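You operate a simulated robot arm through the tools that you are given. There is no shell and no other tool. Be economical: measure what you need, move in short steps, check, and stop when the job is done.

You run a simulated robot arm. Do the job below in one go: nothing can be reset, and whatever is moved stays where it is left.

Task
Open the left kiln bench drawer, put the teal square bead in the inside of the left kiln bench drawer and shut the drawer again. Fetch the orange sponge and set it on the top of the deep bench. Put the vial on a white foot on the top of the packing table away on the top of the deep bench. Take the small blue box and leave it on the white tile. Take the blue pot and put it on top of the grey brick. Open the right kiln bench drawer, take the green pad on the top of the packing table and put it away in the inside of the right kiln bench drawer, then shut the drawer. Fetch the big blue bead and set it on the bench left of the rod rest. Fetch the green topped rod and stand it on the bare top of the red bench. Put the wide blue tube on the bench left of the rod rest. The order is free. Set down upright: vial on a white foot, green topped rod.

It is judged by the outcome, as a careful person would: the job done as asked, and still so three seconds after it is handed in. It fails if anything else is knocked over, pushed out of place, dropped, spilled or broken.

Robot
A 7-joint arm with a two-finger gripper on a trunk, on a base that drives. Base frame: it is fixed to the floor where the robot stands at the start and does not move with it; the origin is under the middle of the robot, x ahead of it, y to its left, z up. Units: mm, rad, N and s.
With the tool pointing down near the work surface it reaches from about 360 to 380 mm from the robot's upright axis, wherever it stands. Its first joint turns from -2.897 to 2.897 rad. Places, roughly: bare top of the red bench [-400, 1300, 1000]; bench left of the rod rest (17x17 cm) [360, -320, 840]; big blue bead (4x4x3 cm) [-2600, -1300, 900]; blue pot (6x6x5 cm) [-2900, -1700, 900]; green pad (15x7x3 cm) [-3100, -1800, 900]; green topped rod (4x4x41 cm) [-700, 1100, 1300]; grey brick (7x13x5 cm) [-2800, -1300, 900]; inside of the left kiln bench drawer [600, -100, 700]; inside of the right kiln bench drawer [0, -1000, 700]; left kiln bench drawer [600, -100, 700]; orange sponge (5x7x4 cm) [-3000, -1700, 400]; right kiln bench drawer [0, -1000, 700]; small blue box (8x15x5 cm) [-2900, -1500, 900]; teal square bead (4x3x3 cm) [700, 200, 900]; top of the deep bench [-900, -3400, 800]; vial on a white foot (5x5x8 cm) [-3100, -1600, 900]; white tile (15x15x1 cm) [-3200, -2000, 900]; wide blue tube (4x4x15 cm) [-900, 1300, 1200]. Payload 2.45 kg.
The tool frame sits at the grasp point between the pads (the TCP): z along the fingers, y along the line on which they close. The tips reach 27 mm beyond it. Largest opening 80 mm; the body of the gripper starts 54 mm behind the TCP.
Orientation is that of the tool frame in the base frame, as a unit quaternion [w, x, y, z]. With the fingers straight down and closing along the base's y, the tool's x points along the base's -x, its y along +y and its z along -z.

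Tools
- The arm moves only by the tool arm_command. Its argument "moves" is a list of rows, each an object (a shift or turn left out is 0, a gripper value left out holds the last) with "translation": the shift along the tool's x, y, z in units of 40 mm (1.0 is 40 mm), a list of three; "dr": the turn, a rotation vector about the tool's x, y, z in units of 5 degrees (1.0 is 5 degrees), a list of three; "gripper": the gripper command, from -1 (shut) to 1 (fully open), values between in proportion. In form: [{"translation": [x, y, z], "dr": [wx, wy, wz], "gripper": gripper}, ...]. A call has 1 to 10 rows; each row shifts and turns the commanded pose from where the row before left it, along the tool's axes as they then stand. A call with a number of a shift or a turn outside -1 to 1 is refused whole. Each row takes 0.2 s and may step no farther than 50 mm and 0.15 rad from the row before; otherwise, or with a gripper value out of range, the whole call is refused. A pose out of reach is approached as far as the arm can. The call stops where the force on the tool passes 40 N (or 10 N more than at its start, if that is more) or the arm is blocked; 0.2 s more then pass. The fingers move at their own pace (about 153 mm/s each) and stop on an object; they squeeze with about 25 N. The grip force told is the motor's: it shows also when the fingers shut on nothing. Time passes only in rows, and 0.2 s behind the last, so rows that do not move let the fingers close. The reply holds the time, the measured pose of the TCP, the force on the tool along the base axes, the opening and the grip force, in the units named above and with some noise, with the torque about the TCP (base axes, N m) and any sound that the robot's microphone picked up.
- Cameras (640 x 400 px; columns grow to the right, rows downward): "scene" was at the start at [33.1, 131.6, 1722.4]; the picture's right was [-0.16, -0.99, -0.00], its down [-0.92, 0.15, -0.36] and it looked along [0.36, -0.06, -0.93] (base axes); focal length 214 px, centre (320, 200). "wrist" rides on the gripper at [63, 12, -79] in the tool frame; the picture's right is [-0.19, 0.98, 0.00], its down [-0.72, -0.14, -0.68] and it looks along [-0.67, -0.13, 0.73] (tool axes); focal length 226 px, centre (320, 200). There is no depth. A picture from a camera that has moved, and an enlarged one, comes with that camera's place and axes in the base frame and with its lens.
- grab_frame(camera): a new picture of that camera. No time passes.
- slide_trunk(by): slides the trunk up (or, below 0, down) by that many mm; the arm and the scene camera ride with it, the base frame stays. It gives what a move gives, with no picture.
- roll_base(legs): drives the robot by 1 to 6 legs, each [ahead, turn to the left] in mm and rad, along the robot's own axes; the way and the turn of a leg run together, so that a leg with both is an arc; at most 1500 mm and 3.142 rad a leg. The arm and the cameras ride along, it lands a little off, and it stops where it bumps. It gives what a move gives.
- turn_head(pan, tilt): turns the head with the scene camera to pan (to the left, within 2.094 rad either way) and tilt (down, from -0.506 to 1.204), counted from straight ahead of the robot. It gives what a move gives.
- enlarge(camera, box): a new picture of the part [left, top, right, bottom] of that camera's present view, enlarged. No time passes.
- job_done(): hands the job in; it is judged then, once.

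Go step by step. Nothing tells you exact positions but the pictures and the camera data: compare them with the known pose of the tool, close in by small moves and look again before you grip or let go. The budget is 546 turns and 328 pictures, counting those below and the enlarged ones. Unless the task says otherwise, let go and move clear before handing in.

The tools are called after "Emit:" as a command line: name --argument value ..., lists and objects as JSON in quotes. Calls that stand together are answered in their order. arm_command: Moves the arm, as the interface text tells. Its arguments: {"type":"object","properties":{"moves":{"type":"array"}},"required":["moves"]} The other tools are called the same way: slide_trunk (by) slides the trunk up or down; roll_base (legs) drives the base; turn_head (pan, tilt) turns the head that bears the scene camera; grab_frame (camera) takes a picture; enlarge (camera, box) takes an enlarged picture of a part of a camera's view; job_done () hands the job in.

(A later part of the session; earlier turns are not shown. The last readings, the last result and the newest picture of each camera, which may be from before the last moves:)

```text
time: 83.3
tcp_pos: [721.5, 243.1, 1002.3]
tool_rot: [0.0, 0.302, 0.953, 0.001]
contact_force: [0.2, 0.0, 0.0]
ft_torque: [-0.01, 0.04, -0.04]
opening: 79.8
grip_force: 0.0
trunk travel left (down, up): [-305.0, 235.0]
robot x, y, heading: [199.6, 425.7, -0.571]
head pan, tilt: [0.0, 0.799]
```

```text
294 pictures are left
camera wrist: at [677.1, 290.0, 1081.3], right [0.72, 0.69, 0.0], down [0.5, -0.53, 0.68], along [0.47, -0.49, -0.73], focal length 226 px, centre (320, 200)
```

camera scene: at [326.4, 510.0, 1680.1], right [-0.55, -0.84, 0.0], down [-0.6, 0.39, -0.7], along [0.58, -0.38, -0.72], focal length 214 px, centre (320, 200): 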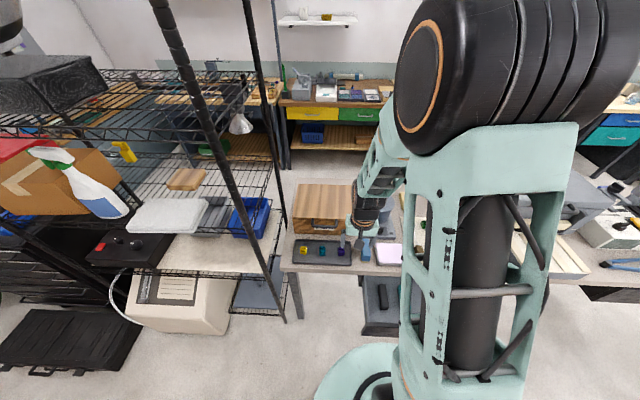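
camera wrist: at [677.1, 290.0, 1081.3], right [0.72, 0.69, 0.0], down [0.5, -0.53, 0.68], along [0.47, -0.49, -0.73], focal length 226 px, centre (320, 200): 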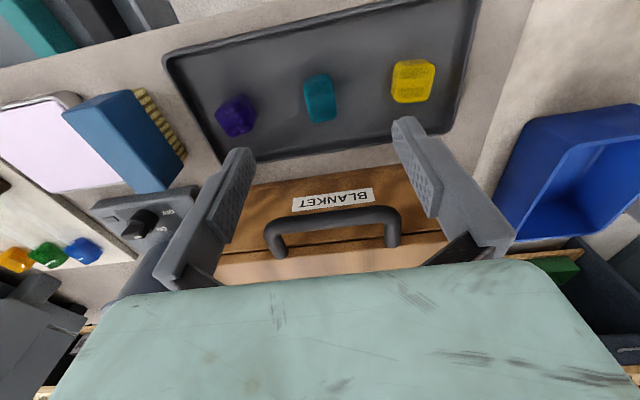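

Emit:
arm_command --moves '[{"translation": [-0.07, 0, 0.8], "gripper": 0.7}, {"translation": [-0.07, 0, 0.8]}, {"translation": [-0.07, 0, 0.8]}]'

Emit:
grab_frame --camera "wrist"

```text
time: 84.1
tcp_pos: [726.5, 237.9, 908.6]
tool_rot: [0.002, 0.302, 0.953, 0.0]
contact_force: [0.1, -0.3, 0.9]
ft_torque: [0.0, 0.01, 0.0]
opening: 67.8
grip_force: 0.2
trunk travel left (down, up): [-305.0, 235.0]
robot x, y, heading: [201.8, 425.3, -0.581]
head pan, tilt: [0.0, 0.799]
```

```text
293 pictures are left
camera wrist: at [682.4, 284.8, 986.8], right [0.72, 0.69, 0.0], down [0.5, -0.53, 0.68], along [0.47, -0.49, -0.73], focal length 226 px, centre (320, 200)
```

wrist: 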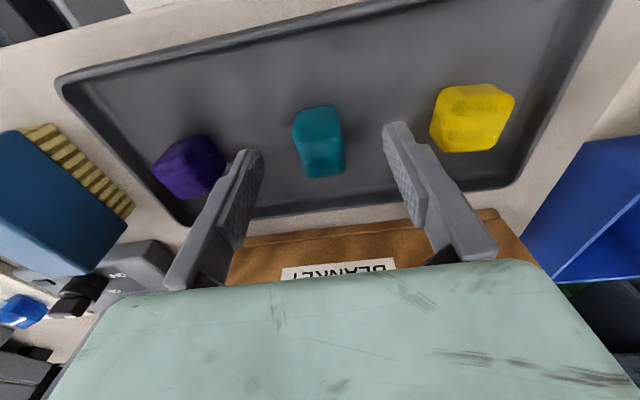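

Bead centre is about (727,238,868), right under the tool. Down and grip.

Emit:
arm_command --moves '[{"translation": [0, 0, 0.3]}, {"translation": [0, 0, 0.3]}, {"gripper": -1}, {"gripper": -1}, {"gripper": -1}]'

Emit:
grab_frame --camera "wrist"

```text
time: 85.3
tcp_pos: [725.2, 236.9, 884.6]
tool_rot: [0.002, 0.302, 0.953, 0.001]
contact_force: [-0.7, -0.2, 0.5]
ft_torque: [0.02, -0.05, -0.01]
opening: 25.0
grip_force: 24.6
trunk travel left (down, up): [-305.0, 235.0]
robot x, y, heading: [203.3, 421.4, -0.579]
head pan, tilt: [0.0, 0.799]
```

```text
292 pictures are left
camera wrist: at [682.2, 284.4, 963.0], right [0.72, 0.69, 0.0], down [0.5, -0.53, 0.68], along [0.47, -0.49, -0.73], focal length 226 px, centre (320, 200)
```

wrist: 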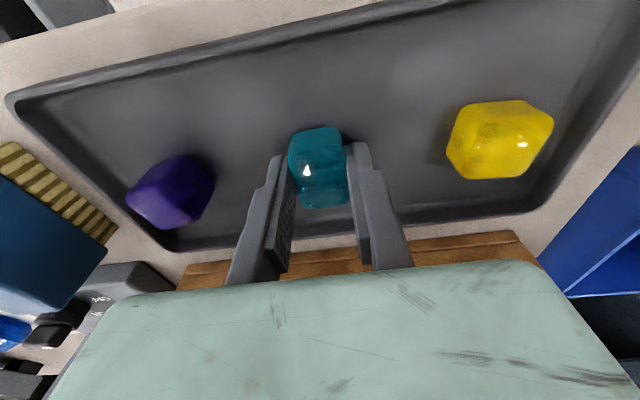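

Gripped at 25 mm. I'll lift, then carry it over the open drawer.

Emit:
arm_command --moves '[{"translation": [0, 0, -1]}, {"translation": [0, 0, -1]}, {"translation": [0, 0, -1]}, {"translation": [0, 0, -1]}]'

Emit:
arm_command --moves '[{"translation": [0.443, -0.996, 0]}, {"translation": [0.443, -0.996, 0]}, {"translation": [0.443, -0.996, 0]}, {"translation": [0.443, -0.996, 0]}, {"translation": [0.443, -0.996, 0]}, {"translation": [0.443, -0.996, 0]}, {"translation": [0.443, -0.996, 0]}, {"translation": [0.443, -0.996, 0]}, {"translation": [0.443, -0.996, 0]}, {"translation": [0.443, -0.996, 0]}]'

Emit:
grab_frame --camera "wrist"

Emit:
grab_frame --camera "scene"

```text
time: 86.3
tcp_pos: [724.9, 238.5, 1045.4]
tool_rot: [0.001, 0.301, 0.953, -0.001]
contact_force: [-0.3, 0.2, -1.7]
ft_torque: [0.0, -0.01, 0.0]
opening: 25.1
grip_force: 25.6
trunk travel left (down, up): [-305.0, 235.0]
robot x, y, heading: [201.1, 424.7, -0.579]
head pan, tilt: [0.0, 0.799]
```

```text
time: 88.5
tcp_pos: [351.3, 14.0, 1040.8]
tool_rot: [0.002, 0.302, 0.953, 0.001]
contact_force: [-0.1, -0.3, -1.3]
ft_torque: [0.0, -0.03, -0.05]
opening: 24.8
grip_force: 25.0
trunk travel left (down, up): [-305.0, 235.0]
robot x, y, heading: [202.0, 427.1, -0.579]
head pan, tilt: [0.0, 0.799]
```

```text
291 pictures are left
camera wrist: at [307.9, 60.2, 1120.4], right [0.72, 0.69, 0.0], down [0.5, -0.53, 0.68], along [0.47, -0.49, -0.73], focal length 226 px, centre (320, 200)
```

wrist: 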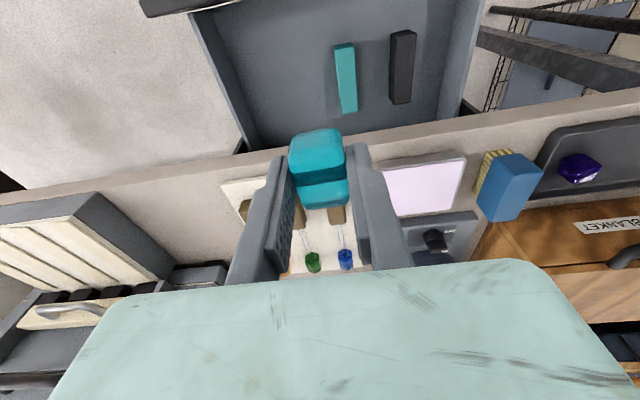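

```text
290 pictures are left
camera scene: at [325.3, 509.4, 1680.2], right [-0.55, -0.84, 0.0], down [-0.6, 0.39, -0.7], along [0.58, -0.38, -0.72], focal length 214 px, centre (320, 200)
```

scene: 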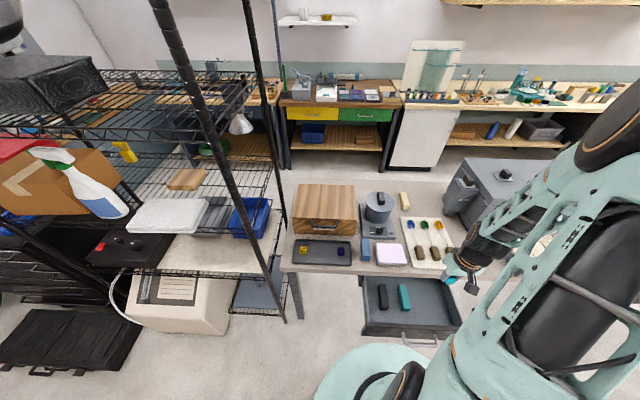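

Emit:
arm_command --moves '[{"translation": [0, -0.88, 0]}]'

Emit:
slide_trunk --by -230

Emit:
grab_frame --camera "wrist"

```text
time: 88.9
tcp_pos: [331.0, -14.9, 1043.1]
tool_rot: [0.001, 0.302, 0.953, 0.001]
contact_force: [-0.3, -0.3, -0.7]
ft_torque: [0.01, -0.01, 0.01]
opening: 25.1
grip_force: 25.1
trunk travel left (down, up): [-305.0, 235.0]
robot x, y, heading: [201.5, 427.3, -0.577]
head pan, tilt: [0.0, 0.799]
```

```text
time: 91.3
tcp_pos: [332.9, -15.7, 812.3]
tool_rot: [0.002, 0.301, 0.954, 0.001]
contact_force: [-0.1, -0.1, -0.3]
ft_torque: [-0.02, -0.01, 0.01]
opening: 25.1
grip_force: 24.9
trunk travel left (down, up): [-75.0, 465.0]
robot x, y, heading: [198.3, 427.0, -0.575]
head pan, tilt: [0.0, 0.799]
```

```text
289 pictures are left
camera wrist: at [288.7, 31.4, 890.6], right [0.72, 0.69, 0.0], down [0.5, -0.53, 0.68], along [0.47, -0.49, -0.73], focal length 226 px, centre (320, 200)
```

wrist: 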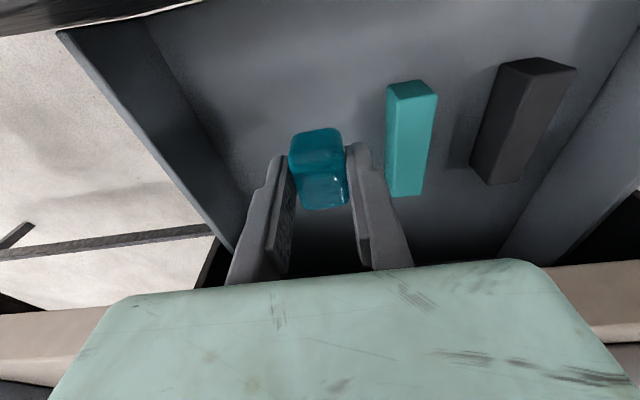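

Bead hangs inside the drawer, clear of the bars. Lowering in small steps.

Emit:
arm_command --moves '[{"translation": [0, 0, 0.5]}, {"translation": [0, 0, 0.5]}, {"translation": [0, 0, 0.25]}, {"translation": [0, 0, 0.25]}]'

Emit:
grab_frame --camera "wrist"

```text
time: 92.3
tcp_pos: [333.9, -15.3, 754.0]
tool_rot: [0.002, 0.301, 0.954, -0.001]
contact_force: [-0.2, -0.2, -1.1]
ft_torque: [0.0, 0.0, -0.01]
opening: 24.9
grip_force: 25.2
trunk travel left (down, up): [-75.0, 465.0]
robot x, y, heading: [202.7, 426.3, -0.578]
head pan, tilt: [0.0, 0.799]
```

```text
288 pictures are left
camera wrist: at [288.9, 31.4, 830.7], right [0.72, 0.69, 0.0], down [0.5, -0.53, 0.68], along [0.47, -0.49, -0.73], focal length 226 px, centre (320, 200)
```

wrist: 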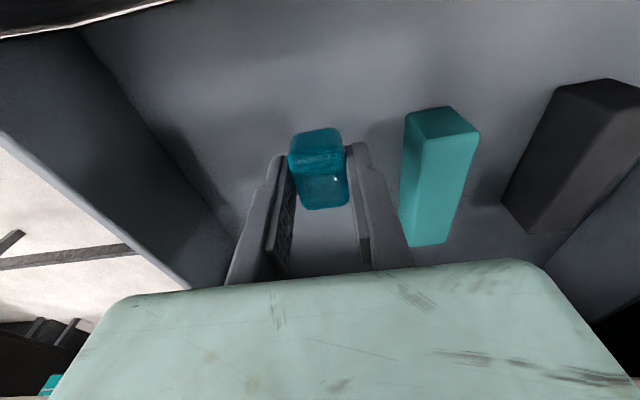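

Emit:
arm_command --moves '[{"translation": [0, 0, 0.12]}, {"translation": [0, 0, 0.12]}, {"translation": [0, 0, 0.12]}]'

Emit:
grab_frame --camera "wrist"

```text
time: 93.1
tcp_pos: [332.6, -14.9, 738.2]
tool_rot: [0.002, 0.301, 0.954, -0.001]
contact_force: [0.0, 0.6, -0.7]
ft_torque: [-0.01, 0.01, 0.0]
opening: 24.9
grip_force: 24.8
trunk travel left (down, up): [-75.0, 465.0]
robot x, y, heading: [203.6, 425.9, -0.576]
head pan, tilt: [0.0, 0.799]
```

```text
287 pictures are left
camera wrist: at [289.1, 31.6, 815.8], right [0.72, 0.69, 0.0], down [0.5, -0.53, 0.68], along [0.47, -0.49, -0.73], focal length 226 px, centre (320, 200)
```

wrist: 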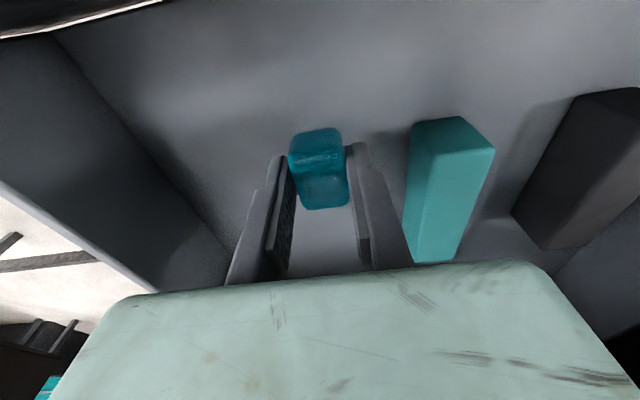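

Emit:
arm_command --moves '[{"translation": [0, 0, 0.12]}, {"translation": [0, 0, 0.12]}, {"translation": [0, 0, 0.12]}, {"translation": [0, 0, 0.12]}]'

Emit:
grab_frame --camera "wrist"

```text
time: 93.6
tcp_pos: [334.0, -16.1, 737.0]
tool_rot: [0.003, 0.301, 0.954, -0.002]
contact_force: [3.5, 5.1, 26.0]
ft_torque: [0.97, 1.84, -0.48]
opening: 24.9
grip_force: 25.0
trunk travel left (down, up): [-75.0, 465.0]
robot x, y, heading: [201.3, 426.1, -0.576]
head pan, tilt: [0.0, 0.799]
stopped in row 2: the force on the tool passed its limit at 51 N (the readings are from after the stop); the commanded pose is now the measured one
```

```text
286 pictures are left
camera wrist: at [289.6, 31.3, 814.1], right [0.72, 0.69, 0.0], down [0.5, -0.53, 0.69], along [0.47, -0.5, -0.73], focal length 226 px, centre (320, 200)
```

wrist: 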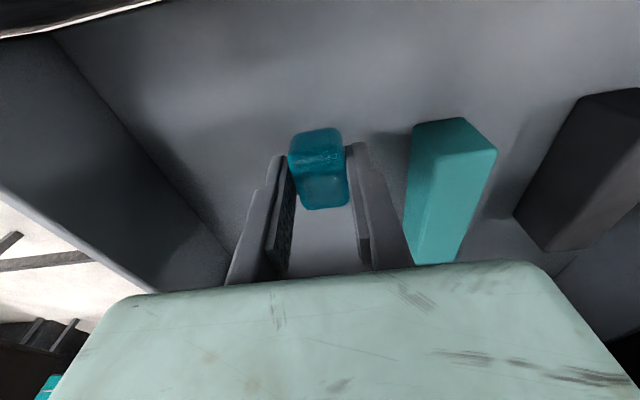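

Something of the gripper's back met the drawer front panel. I'll move 22 mm inward and lower again.

Emit:
arm_command --moves '[{"translation": [0, 0, -0.2]}, {"translation": [-0.55, 0, 0]}, {"translation": [0, 0, 0.2]}, {"translation": [0, 0, 0.12]}, {"translation": [0, 0, 0.12]}, {"translation": [0, 0, 0.12]}]'

Emit:
grab_frame --camera "wrist"

```text
time: 95.0
tcp_pos: [352.7, -29.6, 720.2]
tool_rot: [0.002, 0.301, 0.954, -0.001]
contact_force: [-0.6, -0.7, 0.3]
ft_torque: [-0.01, -0.03, -0.01]
opening: 25.0
grip_force: 25.4
trunk travel left (down, up): [-75.0, 465.0]
robot x, y, heading: [206.0, 423.7, -0.581]
head pan, tilt: [0.0, 0.799]
```

```text
285 pictures are left
camera wrist: at [307.6, 17.9, 797.9], right [0.72, 0.69, 0.0], down [0.5, -0.53, 0.69], along [0.47, -0.5, -0.73], focal length 226 px, centre (320, 200)
```

wrist: 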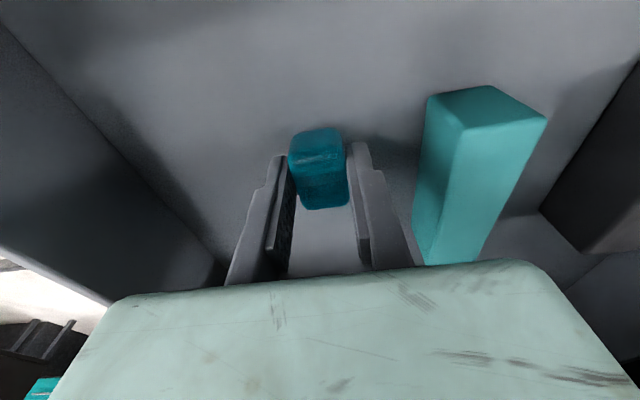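

Emit:
arm_command --moves '[{"translation": [0, 0, 0.1]}, {"translation": [0, 0, 0.1]}, {"translation": [0, 0, 0.1]}, {"translation": [0, 0, 0.1]}, {"translation": [0, 0, 0.1]}]'

Emit:
grab_frame --camera "wrist"

```text
time: 96.2
tcp_pos: [352.7, -29.7, 704.1]
tool_rot: [0.004, 0.3, 0.954, -0.004]
contact_force: [4.8, 3.9, 23.8]
ft_torque: [0.52, -0.11, -0.17]
opening: 25.3
grip_force: 25.3
trunk travel left (down, up): [-75.0, 465.0]
robot x, y, heading: [200.8, 425.9, -0.575]
head pan, tilt: [0.0, 0.799]
stopped in row 5: the force on the tool passed its limit at 48 N (the readings are from after the stop); the commanded pose is now the measured one
```

```text
284 pictures are left
camera wrist: at [309.2, 16.9, 782.0], right [0.72, 0.69, 0.0], down [0.5, -0.52, 0.69], along [0.48, -0.5, -0.72], focal length 226 px, centre (320, 200)
```

wrist: 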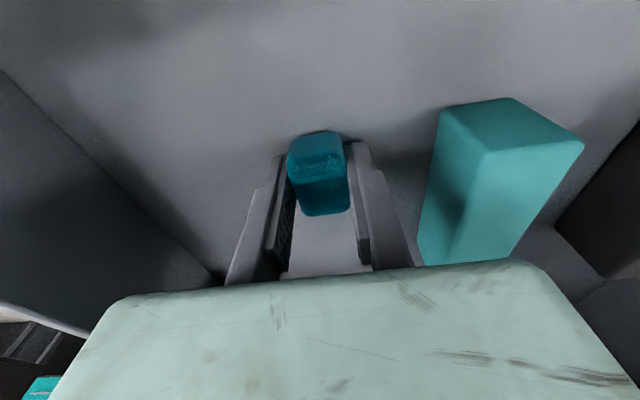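

The bead is on the drawer floor. Release slightly and rise.

Emit:
arm_command --moves '[{"translation": [0, 0, -0.05], "gripper": 0.1}, {"translation": [0, 0, 0]}, {"translation": [0, 0, -0.5]}, {"translation": [0, 0, -1]}, {"translation": [0, 0, -1]}, {"translation": [0, 0, -1]}]'

Emit:
grab_frame --camera "wrist"

```text
time: 97.6
tcp_pos: [351.1, -28.5, 843.8]
tool_rot: [0.003, 0.302, 0.953, -0.002]
contact_force: [-0.2, 0.2, 0.0]
ft_torque: [-0.01, 0.0, 0.04]
opening: 44.1
grip_force: 0.0
trunk travel left (down, up): [-75.0, 465.0]
robot x, y, heading: [200.2, 424.4, -0.58]
head pan, tilt: [0.0, 0.799]
```

```text
283 pictures are left
camera wrist: at [308.1, 19.1, 922.1], right [0.72, 0.69, 0.0], down [0.5, -0.52, 0.69], along [0.48, -0.5, -0.73], focal length 226 px, centre (320, 200)
```

wrist: 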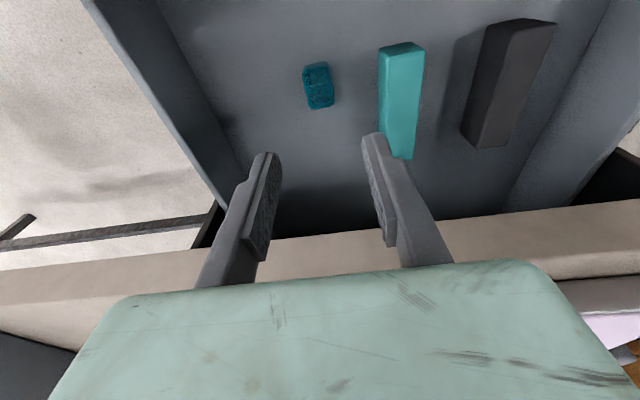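

Bead lies in the drawer. Now I raise, and drive back to stand squarely before the drawer to push it shut.

Emit:
slide_trunk --by 260

Emit:
roll_base --legs '[[0, 0.89], [-310, 0], [0, -0.93]]'

Emit:
grab_frame --camera "scene"

```text
time: 100.3
tcp_pos: [353.5, -28.3, 1104.4]
tool_rot: [0.003, 0.301, 0.954, -0.004]
contact_force: [-0.6, -0.5, 0.2]
ft_torque: [-0.01, 0.0, 0.02]
opening: 44.0
grip_force: 0.1
trunk travel left (down, up): [-335.0, 205.0]
robot x, y, heading: [200.4, 426.6, -0.578]
head pan, tilt: [0.0, 0.799]
```

```text
time: 107.2
tcp_pos: [38.6, -128.4, 1103.0]
tool_rot: [0.003, 0.321, 0.947, -0.003]
contact_force: [-0.3, 0.7, 0.8]
ft_torque: [0.0, -0.01, 0.03]
opening: 44.1
grip_force: 0.0
trunk travel left (down, up): [-335.0, 205.0]
robot x, y, heading: [-89.4, 332.8, -0.62]
head pan, tilt: [0.0, 0.799]
```

```text
282 pictures are left
camera scene: at [35.4, 410.2, 1710.1], right [-0.58, -0.81, 0.0], down [-0.58, 0.42, -0.7], along [0.57, -0.4, -0.72], focal length 214 px, centre (320, 200)
```

scene: 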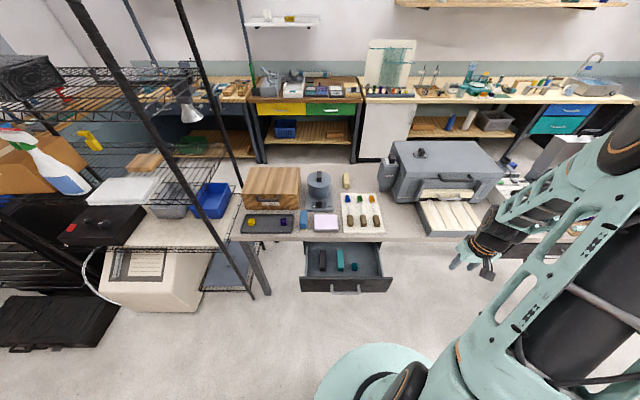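

Emit:
roll_base --legs '[[-40, 0]]'

Emit:
arm_command --moves '[{"translation": [-0.08, 0.92, 0], "gripper": -1}, {"translation": [-0.08, 0.92, 0]}, {"translation": [-0.08, 0.92, 0]}, {"translation": [-0.08, 0.92, 0]}, {"translation": [-0.08, 0.92, 0]}, {"translation": [-0.08, 0.92, 0]}, {"translation": [-0.08, 0.92, 0]}, {"translation": [-0.08, 0.92, 0]}, {"translation": [-0.08, 0.92, 0]}]'

Emit:
slide_trunk --by -330

Emit:
grab_frame --camera "wrist"

```text
time: 108.0
tcp_pos: [3.9, -102.4, 1103.9]
tool_rot: [0.004, 0.321, 0.947, -0.004]
contact_force: [0.6, 0.0, 0.5]
ft_torque: [-0.05, -0.03, 0.0]
opening: 43.9
grip_force: 0.1
trunk travel left (down, up): [-335.0, 205.0]
robot x, y, heading: [-126.9, 353.1, -0.617]
head pan, tilt: [0.0, 0.799]
```

```text
time: 110.0
tcp_pos: [230.4, 142.3, 1102.9]
tool_rot: [0.003, 0.321, 0.947, -0.003]
contact_force: [1.7, -0.3, 0.0]
ft_torque: [-0.02, 0.01, -0.02]
opening: 0.0
grip_force: 24.7
trunk travel left (down, up): [-335.0, 205.0]
robot x, y, heading: [-124.2, 355.4, -0.62]
head pan, tilt: [0.0, 0.799]
```

```text
time: 113.3
tcp_pos: [229.2, 142.8, 773.0]
tool_rot: [0.003, 0.321, 0.947, -0.003]
contact_force: [0.1, 0.1, -0.1]
ft_torque: [0.01, -0.01, 0.01]
opening: 0.0
grip_force: 24.8
trunk travel left (down, up): [-5.0, 535.0]
robot x, y, heading: [-126.6, 353.9, -0.619]
head pan, tilt: [0.0, 0.799]
```

```text
281 pictures are left
camera wrist: at [187.4, 190.8, 851.1], right [0.75, 0.66, 0.0], down [0.48, -0.54, 0.69], along [0.45, -0.52, -0.73], focal length 226 px, centre (320, 200)
```

wrist: 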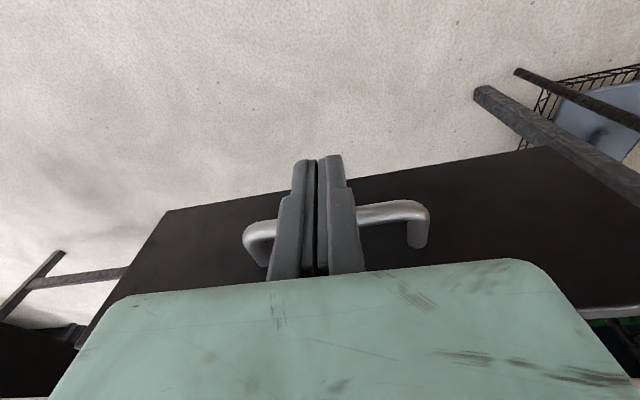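

Emit:
arm_command --moves '[{"dr": [0, -1, 0]}, {"dr": [0, -1, 0]}, {"translation": [0.1, 0, 0.58]}]'

Emit:
roll_base --legs '[[30, 0], [15, 0], [15, 0], [15, 0], [15, 0], [15, 0]]'

Emit:
grab_frame --camera "wrist"

```text
time: 114.1
tcp_pos: [230.1, 142.0, 749.7]
tool_rot: [0.087, 0.319, 0.943, -0.031]
contact_force: [-1.4, -0.3, 0.4]
ft_torque: [0.02, -0.01, -0.02]
opening: 0.0
grip_force: 24.9
trunk travel left (down, up): [-5.0, 535.0]
robot x, y, heading: [-124.3, 353.7, -0.615]
head pan, tilt: [0.0, 0.799]
```

```text
time: 116.8
tcp_pos: [316.6, 81.2, 749.6]
tool_rot: [0.087, 0.32, 0.943, -0.031]
contact_force: [-0.6, 0.5, 0.3]
ft_torque: [-0.04, 0.01, -0.04]
opening: 0.0
grip_force: 25.3
trunk travel left (down, up): [-5.0, 535.0]
robot x, y, heading: [-40.0, 295.4, -0.619]
head pan, tilt: [0.0, 0.799]
```

```text
280 pictures are left
camera wrist: at [263.6, 137.5, 815.1], right [0.75, 0.66, 0.03], down [0.38, -0.46, 0.8], along [0.55, -0.59, -0.6], focal length 226 px, centre (320, 200)
```

wrist: 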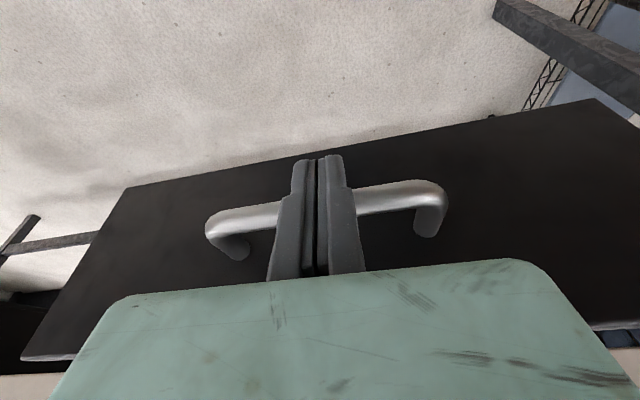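

Emit:
roll_base --legs '[[15, 0], [15, 0], [15, 0], [15, 0], [15, 0], [15, 0]]'

Emit:
grab_frame --camera "wrist"

```text
time: 119.4
tcp_pos: [389.7, 28.3, 749.3]
tool_rot: [0.086, 0.318, 0.944, -0.03]
contact_force: [0.3, -0.8, 0.1]
ft_torque: [-0.04, 0.01, 0.02]
opening: 0.4
grip_force: 24.9
trunk travel left (down, up): [-5.0, 535.0]
robot x, y, heading: [33.6, 241.2, -0.615]
head pan, tilt: [0.0, 0.799]
```

```text
279 pictures are left
camera wrist: at [337.3, 85.2, 815.1], right [0.75, 0.66, 0.03], down [0.38, -0.46, 0.8], along [0.55, -0.59, -0.6], focal length 226 px, centre (320, 200)
```

wrist: 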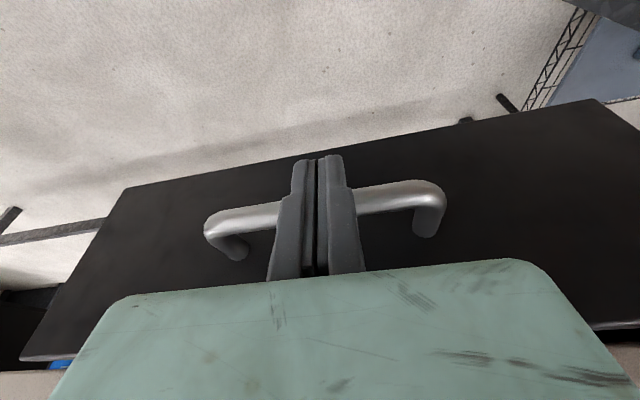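

Still about 20–25 mm open. I'll push on in small steps until it stops.

Emit:
roll_base --legs '[[10, 0], [8, 0], [6, 0], [6, 0], [6, 0]]'

Emit:
grab_frame --camera "wrist"

```text
time: 121.3
tcp_pos: [407.5, 16.5, 746.9]
tool_rot: [0.078, 0.319, 0.944, -0.029]
contact_force: [-1.6, 1.6, -2.2]
ft_torque: [0.03, -0.01, -0.02]
opening: 0.1
grip_force: 29.8
trunk travel left (down, up): [-5.0, 535.0]
robot x, y, heading: [58.5, 222.6, -0.617]
head pan, tilt: [0.0, 0.799]
stopped in leg 4: the force on the tool passed its limit at 42 N (the readings are from after the stop); the commanded pose is now the measured one
```

```text
278 pictures are left
camera wrist: at [356.8, 71.0, 814.3], right [0.75, 0.66, 0.03], down [0.39, -0.47, 0.79], along [0.54, -0.58, -0.61], focal length 226 px, centre (320, 200)
```

wrist: 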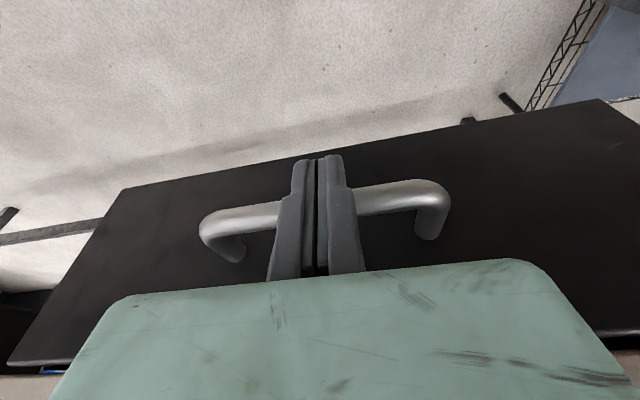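

Emit:
roll_base --legs '[[-60, 0]]'

Emit:
slide_trunk --by 140

Emit:
grab_frame --camera "wrist"

Emit:
enlarge --camera "wrist" --box '[400, 0, 640, 150]'

```text
time: 122.3
tcp_pos: [359.2, 50.2, 746.9]
tool_rot: [0.077, 0.318, 0.944, -0.029]
contact_force: [0.3, 0.5, -0.1]
ft_torque: [-0.01, 0.02, 0.01]
opening: 0.0
grip_force: 30.0
trunk travel left (down, up): [-5.0, 535.0]
robot x, y, heading: [7.3, 260.0, -0.62]
head pan, tilt: [0.0, 0.799]
```

```text
time: 124.0
tcp_pos: [359.6, 49.9, 887.3]
tool_rot: [0.077, 0.319, 0.944, -0.028]
contact_force: [-1.1, -0.3, -0.5]
ft_torque: [0.0, 0.01, 0.0]
opening: 0.0
grip_force: 29.7
trunk travel left (down, up): [-145.0, 395.0]
robot x, y, heading: [7.2, 259.4, -0.617]
head pan, tilt: [0.0, 0.799]
```

```text
277 pictures are left
camera wrist: at [307.8, 105.9, 954.2], right [0.75, 0.66, 0.03], down [0.39, -0.47, 0.79], along [0.54, -0.58, -0.61], focal length 226 px, centre (320, 200)
```

wrist: 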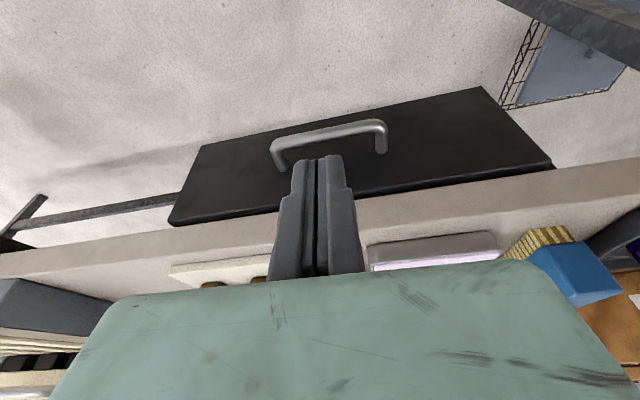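

```text
2.67 times, centred on (520, 75) of wrist
camera zoom: at [307.8, 105.9, 954.2], right [0.75, 0.66, 0.03], down [0.39, -0.47, 0.79], along [0.54, -0.58, -0.61], focal length 603 px, centre (-213, 533)
```

zoom: 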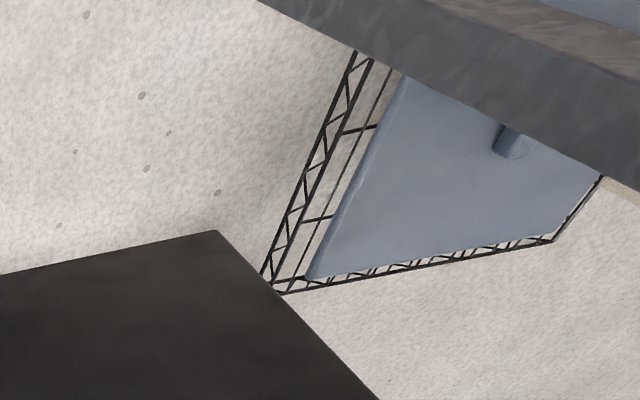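

The left drawer is shut again (bar back at its first place). Next the red bench: look at it.

Emit:
slide_trunk --by 200

Emit:
turn_head --pan 2.09 --tilt 0.5

Emit:
grab_frame --camera "scene"

Emit:
enlarge --camera "scene" --box '[80, 100, 320, 250]'

```text
time: 126.1
tcp_pos: [358.7, 49.8, 1087.0]
tool_rot: [0.078, 0.319, 0.944, -0.029]
contact_force: [0.3, -0.1, 0.4]
ft_torque: [-0.03, -0.01, -0.03]
opening: 0.0
grip_force: 29.5
trunk travel left (down, up): [-345.0, 195.0]
robot x, y, heading: [9.1, 256.6, -0.615]
head pan, tilt: [0.0, 0.799]
```

```text
time: 128.1
tcp_pos: [360.6, 50.5, 1087.4]
tool_rot: [0.077, 0.318, 0.944, -0.029]
contact_force: [0.8, 1.0, 0.0]
ft_torque: [0.01, 0.01, -0.02]
opening: 0.0
grip_force: 29.3
trunk travel left (down, up): [-345.0, 195.0]
robot x, y, heading: [3.3, 261.8, -0.617]
head pan, tilt: [2.089, 0.499]
```

```text
275 pictures are left
camera scene: at [79.5, 476.3, 1746.0], right [0.99, -0.1, 0.0], down [-0.05, -0.48, -0.88], along [0.09, 0.87, -0.48], focal length 214 px, centre (320, 200)
```

scene: 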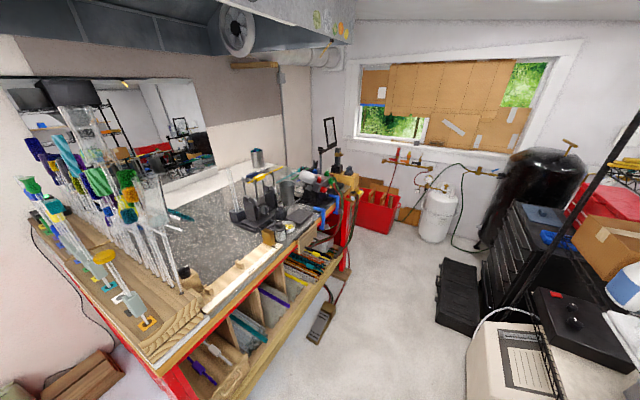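

```text
2.67 times, centred on (200, 175) of scene
camera zoom: at [79.5, 476.3, 1746.0], right [0.99, -0.1, 0.0], down [-0.05, -0.48, -0.88], along [0.09, 0.87, -0.48], focal length 572 px, centre (640, 267)
```

zoom: 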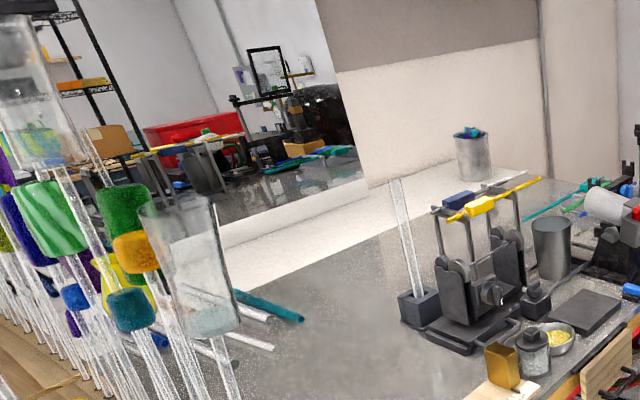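

Emit:
enlarge --camera "scene" --box '[0, 130, 240, 360]'

Emit:
enlarge --camera "scene" --box '[0, 130, 120, 280]'

```text
1.74 times, centred on (120, 245) of scene
camera zoom: at [79.5, 476.3, 1746.0], right [0.99, -0.1, 0.0], down [-0.05, -0.48, -0.88], along [0.09, 0.87, -0.48], focal length 373 px, centre (668, 122)
```

zoom: 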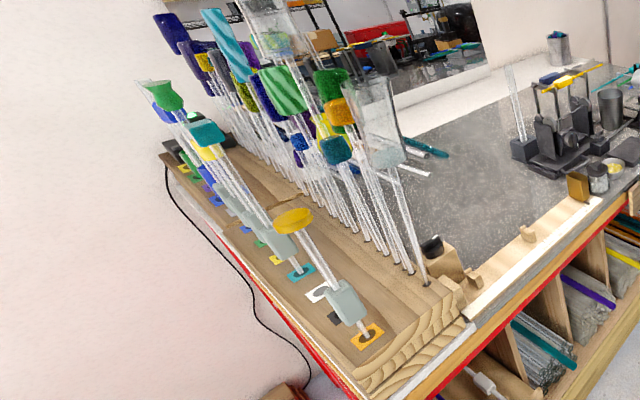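

```text
2.67 times, centred on (60, 205) of scene
camera zoom: at [79.5, 476.3, 1746.0], right [0.99, -0.1, 0.0], down [-0.05, -0.48, -0.88], along [0.09, 0.87, -0.48], focal length 572 px, centre (1013, 187)
```

zoom: 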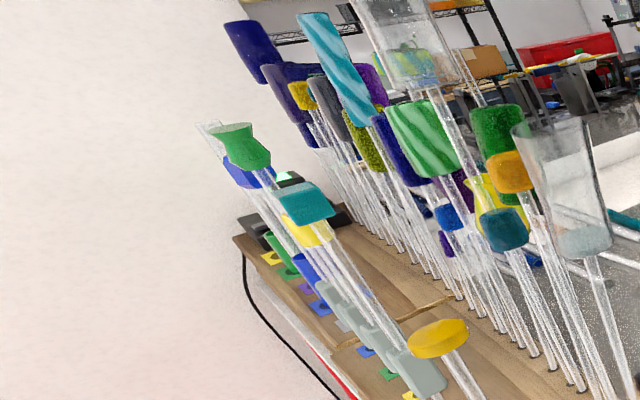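

The rods stand in rows on the red bench's rear wooden strip. I'll drive over to its curtain side to see them closely.

Emit:
roll_base --legs '[[0, -2.89], [700, 0], [0, -1.2]]'

Emit:
turn_head --pan 0 --tilt 0.5

Emit:
grab_frame --camera "scene"

```text
time: 141.9
tcp_pos: [-687.5, 901.6, 1086.4]
tool_rot: [0.06, -0.701, 0.709, 0.056]
contact_force: [-0.4, -0.2, 0.1]
ft_torque: [0.01, 0.04, -0.02]
opening: 0.0
grip_force: 30.0
trunk travel left (down, up): [-345.0, 195.0]
robot x, y, heading: [-646.2, 492.9, 1.59]
head pan, tilt: [2.089, 0.499]
```

```text
time: 143.9
tcp_pos: [-687.0, 900.9, 1086.2]
tool_rot: [0.061, -0.7, 0.709, 0.056]
contact_force: [-0.2, -0.5, 0.1]
ft_torque: [0.01, 0.01, 0.02]
opening: 0.1
grip_force: 29.6
trunk travel left (down, up): [-345.0, 195.0]
robot x, y, heading: [-645.9, 492.6, 1.584]
head pan, tilt: [0.0, 0.499]
```

```text
271 pictures are left
camera scene: at [-789.5, 562.4, 1746.0], right [1.0, 0.02, 0.0], down [0.01, -0.48, -0.88], along [-0.02, 0.88, -0.48], focal length 214 px, centre (320, 200)
```

scene: 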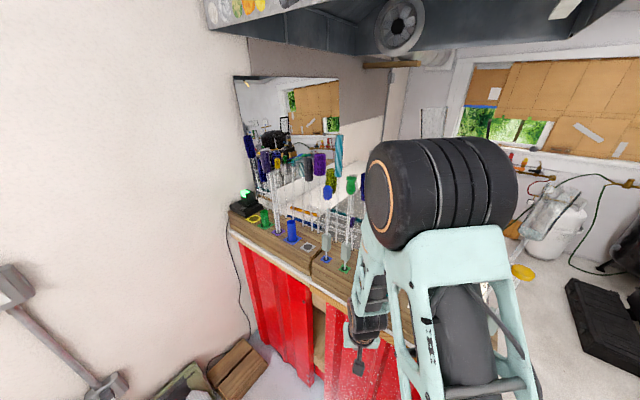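

Emit:
enlarge --camera "scene" --box '[220, 120, 400, 300]'

```text
2.22 times, centred on (310, 210) of scene
camera zoom: at [-789.5, 562.4, 1746.0], right [1.0, 0.02, 0.0], down [0.01, -0.48, -0.88], along [-0.02, 0.88, -0.48], focal length 477 px, centre (342, 178)
```

zoom: 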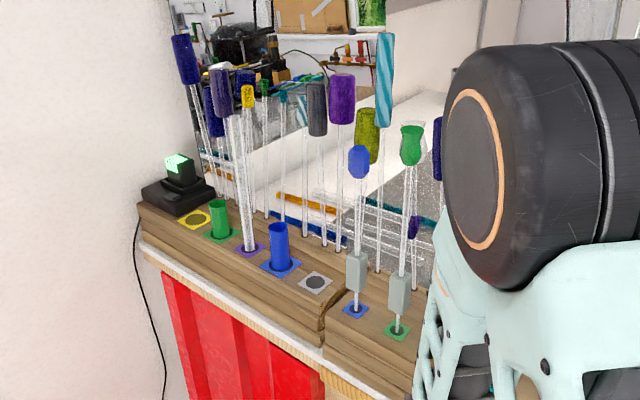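

The wide blue tube and the green-topped rod (grey collar, green tile) are visible. I'll swing the arm aside for a clear view.

Emit:
arm_command --moves '[{"translation": [-0.065, -0.89, 0], "dr": [0, 0, 1]}, {"translation": [-0.065, -0.89, 0], "dr": [0, 0, 1]}, {"translation": [-0.065, -0.89, 0], "dr": [0, 0, 1]}, {"translation": [-0.065, -0.89, 0], "dr": [0, 0, 1]}, {"translation": [-0.065, -0.89, 0], "dr": [0, 0, 1]}, {"translation": [-0.065, -0.89, 0], "dr": [0, 0, 1]}, {"translation": [-0.065, -0.89, 0], "dr": [0, 0, 1]}, {"translation": [-0.065, -0.89, 0], "dr": [0, 0, 1]}, {"translation": [-0.065, -0.89, 0], "dr": [0, 0, 1]}, {"translation": [-0.065, -0.89, 0], "dr": [0, 0, 1]}]'

Emit:
turn_head --pan 0.1 --tilt 0.65

Emit:
grab_frame --camera "scene"

Emit:
enlarge --camera "scene" --box '[240, 80, 480, 230]'

```text
time: 146.0
tcp_pos: [-390.2, 813.4, 1078.1]
tool_rot: [0.036, -0.38, 0.921, 0.078]
contact_force: [-4.2, -14.5, 23.3]
ft_torque: [1.39, -1.01, -0.25]
opening: 0.3
grip_force: 29.7
trunk travel left (down, up): [-345.0, 195.0]
robot x, y, heading: [-646.4, 493.4, 1.591]
head pan, tilt: [0.0, 0.499]
stopped in row 10: the force on the tool passed its limit at 122 N (the readings are from after the stop); the commanded pose is now the measured one
```

```text
time: 146.7
tcp_pos: [-390.7, 813.4, 1075.9]
tool_rot: [0.038, -0.38, 0.921, 0.078]
contact_force: [-7.1, -12.4, 35.9]
ft_torque: [1.51, -1.49, -0.25]
opening: 0.0
grip_force: 30.0
trunk travel left (down, up): [-345.0, 195.0]
robot x, y, heading: [-645.1, 491.9, 1.59]
head pan, tilt: [0.099, 0.649]
```

```text
269 pictures are left
camera scene: at [-800.3, 553.7, 1732.8], right [0.99, 0.12, 0.0], down [0.07, -0.6, -0.8], along [-0.09, 0.79, -0.6], focal length 214 px, centre (320, 200)
```

scene: 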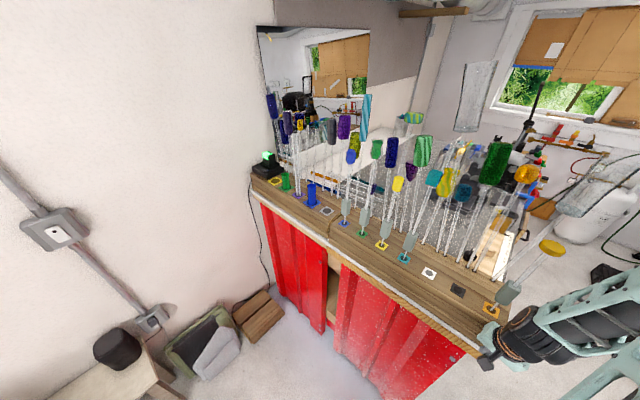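

```text
2.67 times, centred on (360, 155) of scene
camera zoom: at [-800.3, 553.7, 1732.8], right [0.99, 0.12, 0.0], down [0.07, -0.6, -0.8], along [-0.09, 0.79, -0.6], focal length 572 px, centre (213, 320)
```

zoom: 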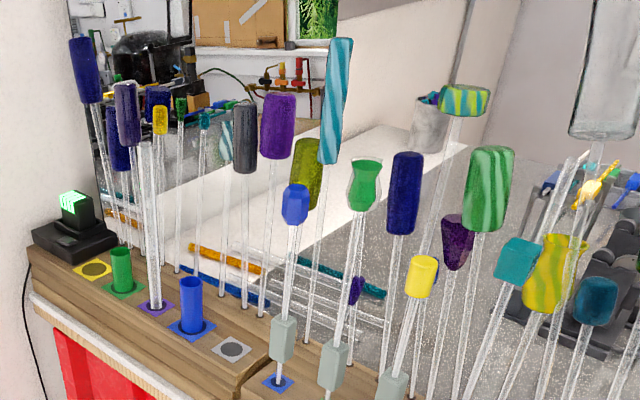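

The gripper touched the strip's corner. I'll raise the trunk at once and check.

Emit:
slide_trunk --by 120

Emit:
grab_frame --camera "scene"

Emit:
enlarge --camera "scene" --box '[400, 180, 640, 370]'

Emit:
grab_frame --camera "wrist"

```text
time: 148.2
tcp_pos: [-387.7, 815.3, 1196.7]
tool_rot: [0.035, -0.38, 0.921, 0.077]
contact_force: [0.8, -0.1, 0.4]
ft_torque: [-0.05, -0.01, 0.02]
opening: 0.0
grip_force: 29.9
trunk travel left (down, up): [-465.0, 75.0]
robot x, y, heading: [-642.5, 491.0, 1.594]
head pan, tilt: [0.099, 0.649]
```

```text
267 pictures are left
camera scene: at [-797.6, 557.7, 1852.6], right [0.99, 0.12, 0.0], down [0.07, -0.6, -0.8], along [-0.1, 0.79, -0.6], focal length 214 px, centre (320, 200)
```

scene: 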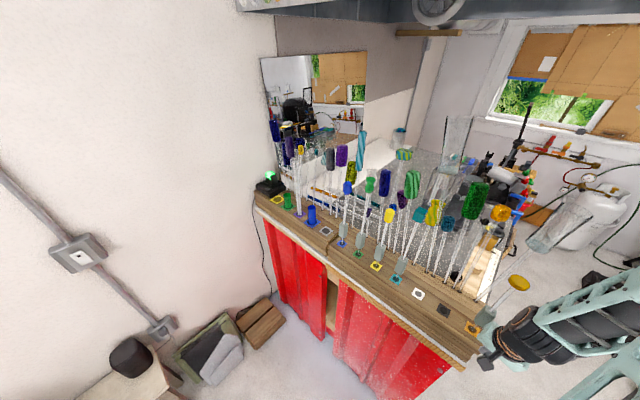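

```text
2.11 times, centred on (520, 275) of scene
camera zoom: at [-797.6, 557.7, 1852.6], right [0.99, 0.12, 0.0], down [0.07, -0.6, -0.8], along [-0.1, 0.79, -0.6], focal length 452 px, centre (-101, 42)
```

zoom: 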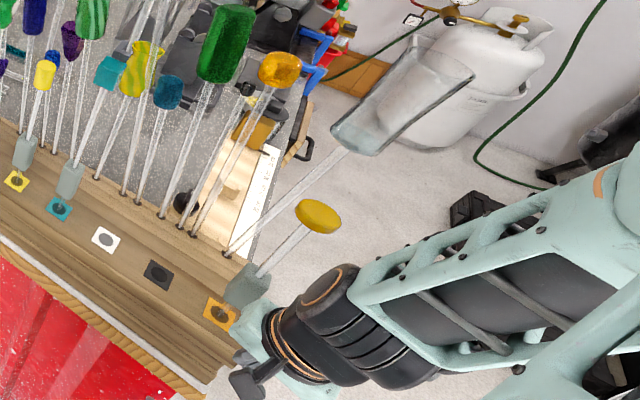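

```text
265 pictures are left
camera wrist: at [-442.3, 766.2, 1266.6], right [-0.55, 0.82, 0.14], down [0.6, 0.28, 0.74], along [0.57, 0.5, -0.65], focal length 226 px, centre (320, 200)
```

wrist: 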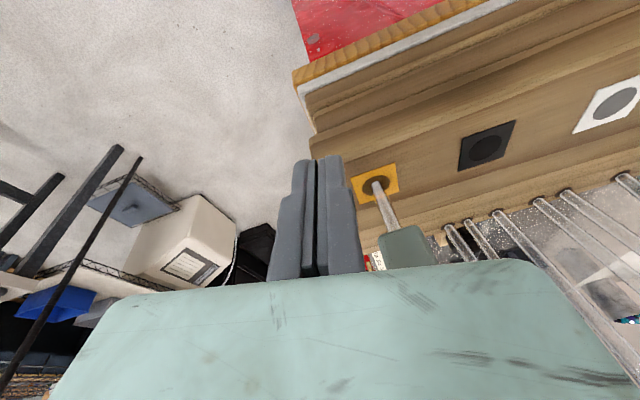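

Nothing was knocked. Sockets run along a line from about (-318,950) to (-957,1383), rods 100 mm apart. I'll back away and drive to stand squarely before the green-topped rod, first straightening the tool.

Emit:
roll_base --legs '[[-120, 0], [0, 0.84], [540, 0], [0, -1.463]]'

Emit:
turn_head --pan 0 --tilt 0.65

Emit:
grab_frame --camera "scene"

Emit:
enlarge --camera "scene" --box '[240, 100, 480, 250]'

```text
time: 158.0
tcp_pos: [-653.7, 837.6, 1195.5]
tool_rot: [0.058, -0.082, 0.993, 0.062]
contact_force: [-0.9, -0.7, -0.5]
ft_torque: [0.0, 0.0, -0.03]
opening: 0.1
grip_force: 29.9
trunk travel left (down, up): [-465.0, 75.0]
robot x, y, heading: [-1051.4, 721.8, 0.975]
head pan, tilt: [0.099, 0.649]
```

```text
time: 158.7
tcp_pos: [-654.9, 837.1, 1195.0]
tool_rot: [0.058, -0.083, 0.993, 0.063]
contact_force: [-0.6, 0.2, 0.3]
ft_torque: [-0.01, -0.01, 0.0]
opening: 0.0
grip_force: 29.9
trunk travel left (down, up): [-465.0, 75.0]
robot x, y, heading: [-1052.0, 722.6, 0.975]
head pan, tilt: [0.0, 0.649]
```

```text
264 pictures are left
camera scene: at [-1130.1, 858.3, 1852.7], right [0.83, -0.56, 0.0], down [-0.34, -0.5, -0.8], along [0.45, 0.66, -0.6], focal length 214 px, centre (320, 200)
```

scene: 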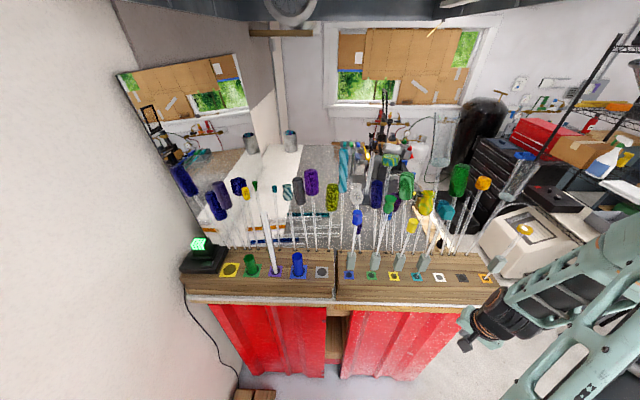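

```text
2.67 times, centred on (360, 175) of scene
camera zoom: at [-1130.1, 858.3, 1852.7], right [0.83, -0.56, 0.0], down [-0.34, -0.5, -0.8], along [0.45, 0.66, -0.6], focal length 572 px, centre (213, 267)
```

zoom: 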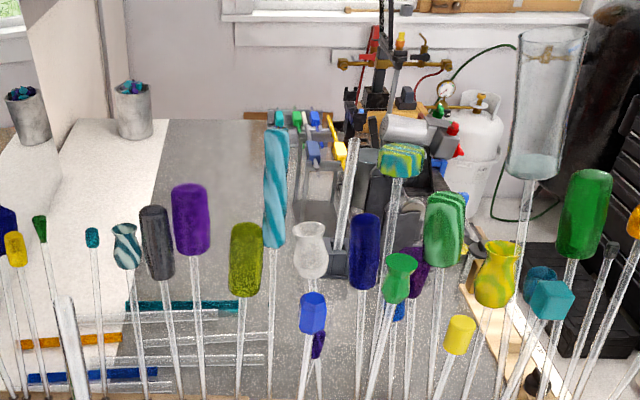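

From two views the strip top is about z=1160 with the rod at (-721,1126) and its grey collar centred near z=1245. I'll back off a bit and swing the arm in front, then pitch the tool horizontal.

Emit:
roll_base --legs '[[-130, 0]]'

Emit:
slide_trunk --by 50

Emit:
arm_command --moves '[{"translation": [0, 0, 0], "dr": [0, 0, -1], "gripper": 0.2}, {"dr": [0, 0, -1]}, {"dr": [0, 0, -1]}, {"dr": [0, 0, -1]}, {"dr": [0, 0, -1]}, {"dr": [0, 0, -1]}, {"dr": [0, 0, -1]}, {"dr": [0, 0, -1]}, {"dr": [0, 0, -1]}]'

```text
time: 160.0
tcp_pos: [-728.8, 728.9, 1195.6]
tool_rot: [0.058, -0.082, 0.993, 0.062]
contact_force: [-0.9, -0.2, 0.0]
ft_torque: [0.05, -0.04, 0.0]
opening: 0.1
grip_force: 30.3
trunk travel left (down, up): [-465.0, 75.0]
robot x, y, heading: [-1120.8, 619.7, 0.973]
head pan, tilt: [0.0, 0.649]
```

```text
time: 160.9
tcp_pos: [-728.6, 727.6, 1245.4]
tool_rot: [0.058, -0.082, 0.993, 0.062]
contact_force: [0.4, -0.6, -0.1]
ft_torque: [-0.02, -0.03, -0.03]
opening: 0.1
grip_force: 29.4
trunk travel left (down, up): [-515.0, 25.0]
robot x, y, heading: [-1123.4, 614.4, 0.969]
head pan, tilt: [0.0, 0.649]
```

```text
time: 162.9
tcp_pos: [-727.6, 729.6, 1245.0]
tool_rot: [0.077, -0.457, 0.886, 0.034]
contact_force: [-0.9, 0.6, 0.1]
ft_torque: [0.02, 0.02, -0.01]
opening: 47.8
grip_force: 0.0
trunk travel left (down, up): [-515.0, 25.0]
robot x, y, heading: [-1122.1, 614.5, 0.978]
head pan, tilt: [0.0, 0.649]
```

Emit:
arm_command --moves '[{"translation": [-0.567, 0.79, 0.097]}, {"translation": [-0.567, 0.79, 0.097]}, {"translation": [-0.567, 0.79, 0.097]}, {"translation": [-0.567, 0.79, 0.097]}, {"translation": [-0.567, 0.79, 0.097]}, {"translation": [-0.567, 0.79, 0.097]}, {"translation": [-0.567, 0.79, 0.097]}]'

Emit:
arm_command --moves '[{"dr": [0, -1, 0]}, {"dr": [0, -1, 0]}, {"dr": [0, -1, 0]}, {"dr": [0, -1, 0]}, {"dr": [0, -1, 0]}, {"dr": [0, -1, 0]}, {"dr": [0, -1, 0]}, {"dr": [0, -1, 0]}, {"dr": [0, -1, 0]}, {"dr": [0, -1, 0]}]'

Emit:
grab_frame --camera "wrist"

Emit:
grab_frame --camera "scene"

```text
time: 164.5
tcp_pos: [-815.5, 991.6, 1243.7]
tool_rot: [0.078, -0.456, 0.886, 0.035]
contact_force: [-0.3, 0.3, 0.4]
ft_torque: [-0.05, -0.04, 0.02]
opening: 48.1
grip_force: 0.0
trunk travel left (down, up): [-515.0, 25.0]
robot x, y, heading: [-1120.4, 613.4, 0.973]
head pan, tilt: [0.0, 0.649]
```

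```text
time: 166.7
tcp_pos: [-812.6, 989.0, 1243.9]
tool_rot: [0.446, -0.397, 0.77, 0.224]
contact_force: [-0.7, -0.7, 0.5]
ft_torque: [0.02, -0.01, 0.01]
opening: 47.9
grip_force: 0.0
trunk travel left (down, up): [-515.0, 25.0]
robot x, y, heading: [-1122.9, 617.0, 0.975]
head pan, tilt: [0.0, 0.649]
```

```text
262 pictures are left
camera wrist: at [-881.3, 914.5, 1228.5], right [-0.74, 0.65, 0.16], down [-0.02, -0.26, 0.96], along [0.67, 0.71, 0.21], focal length 226 px, centre (320, 200)
```

wrist: 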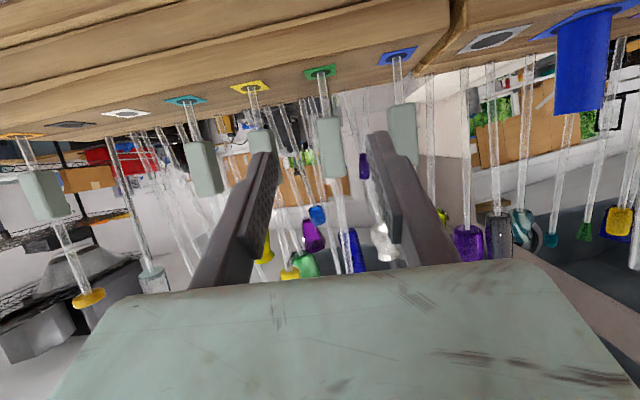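

```text
261 pictures are left
camera scene: at [-1203.3, 750.3, 1902.6], right [0.83, -0.56, 0.0], down [-0.34, -0.5, -0.8], along [0.45, 0.66, -0.61], focal length 214 px, centre (320, 200)
```

scene: 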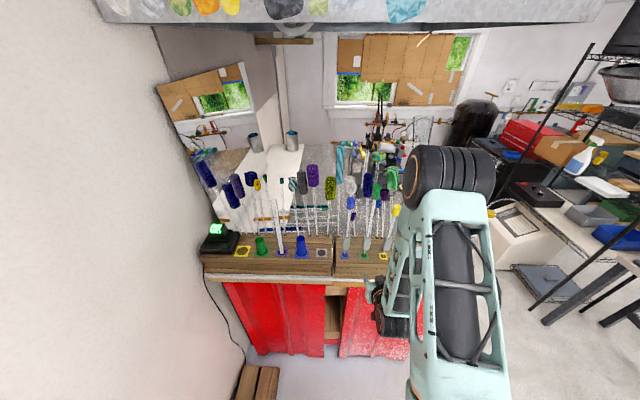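

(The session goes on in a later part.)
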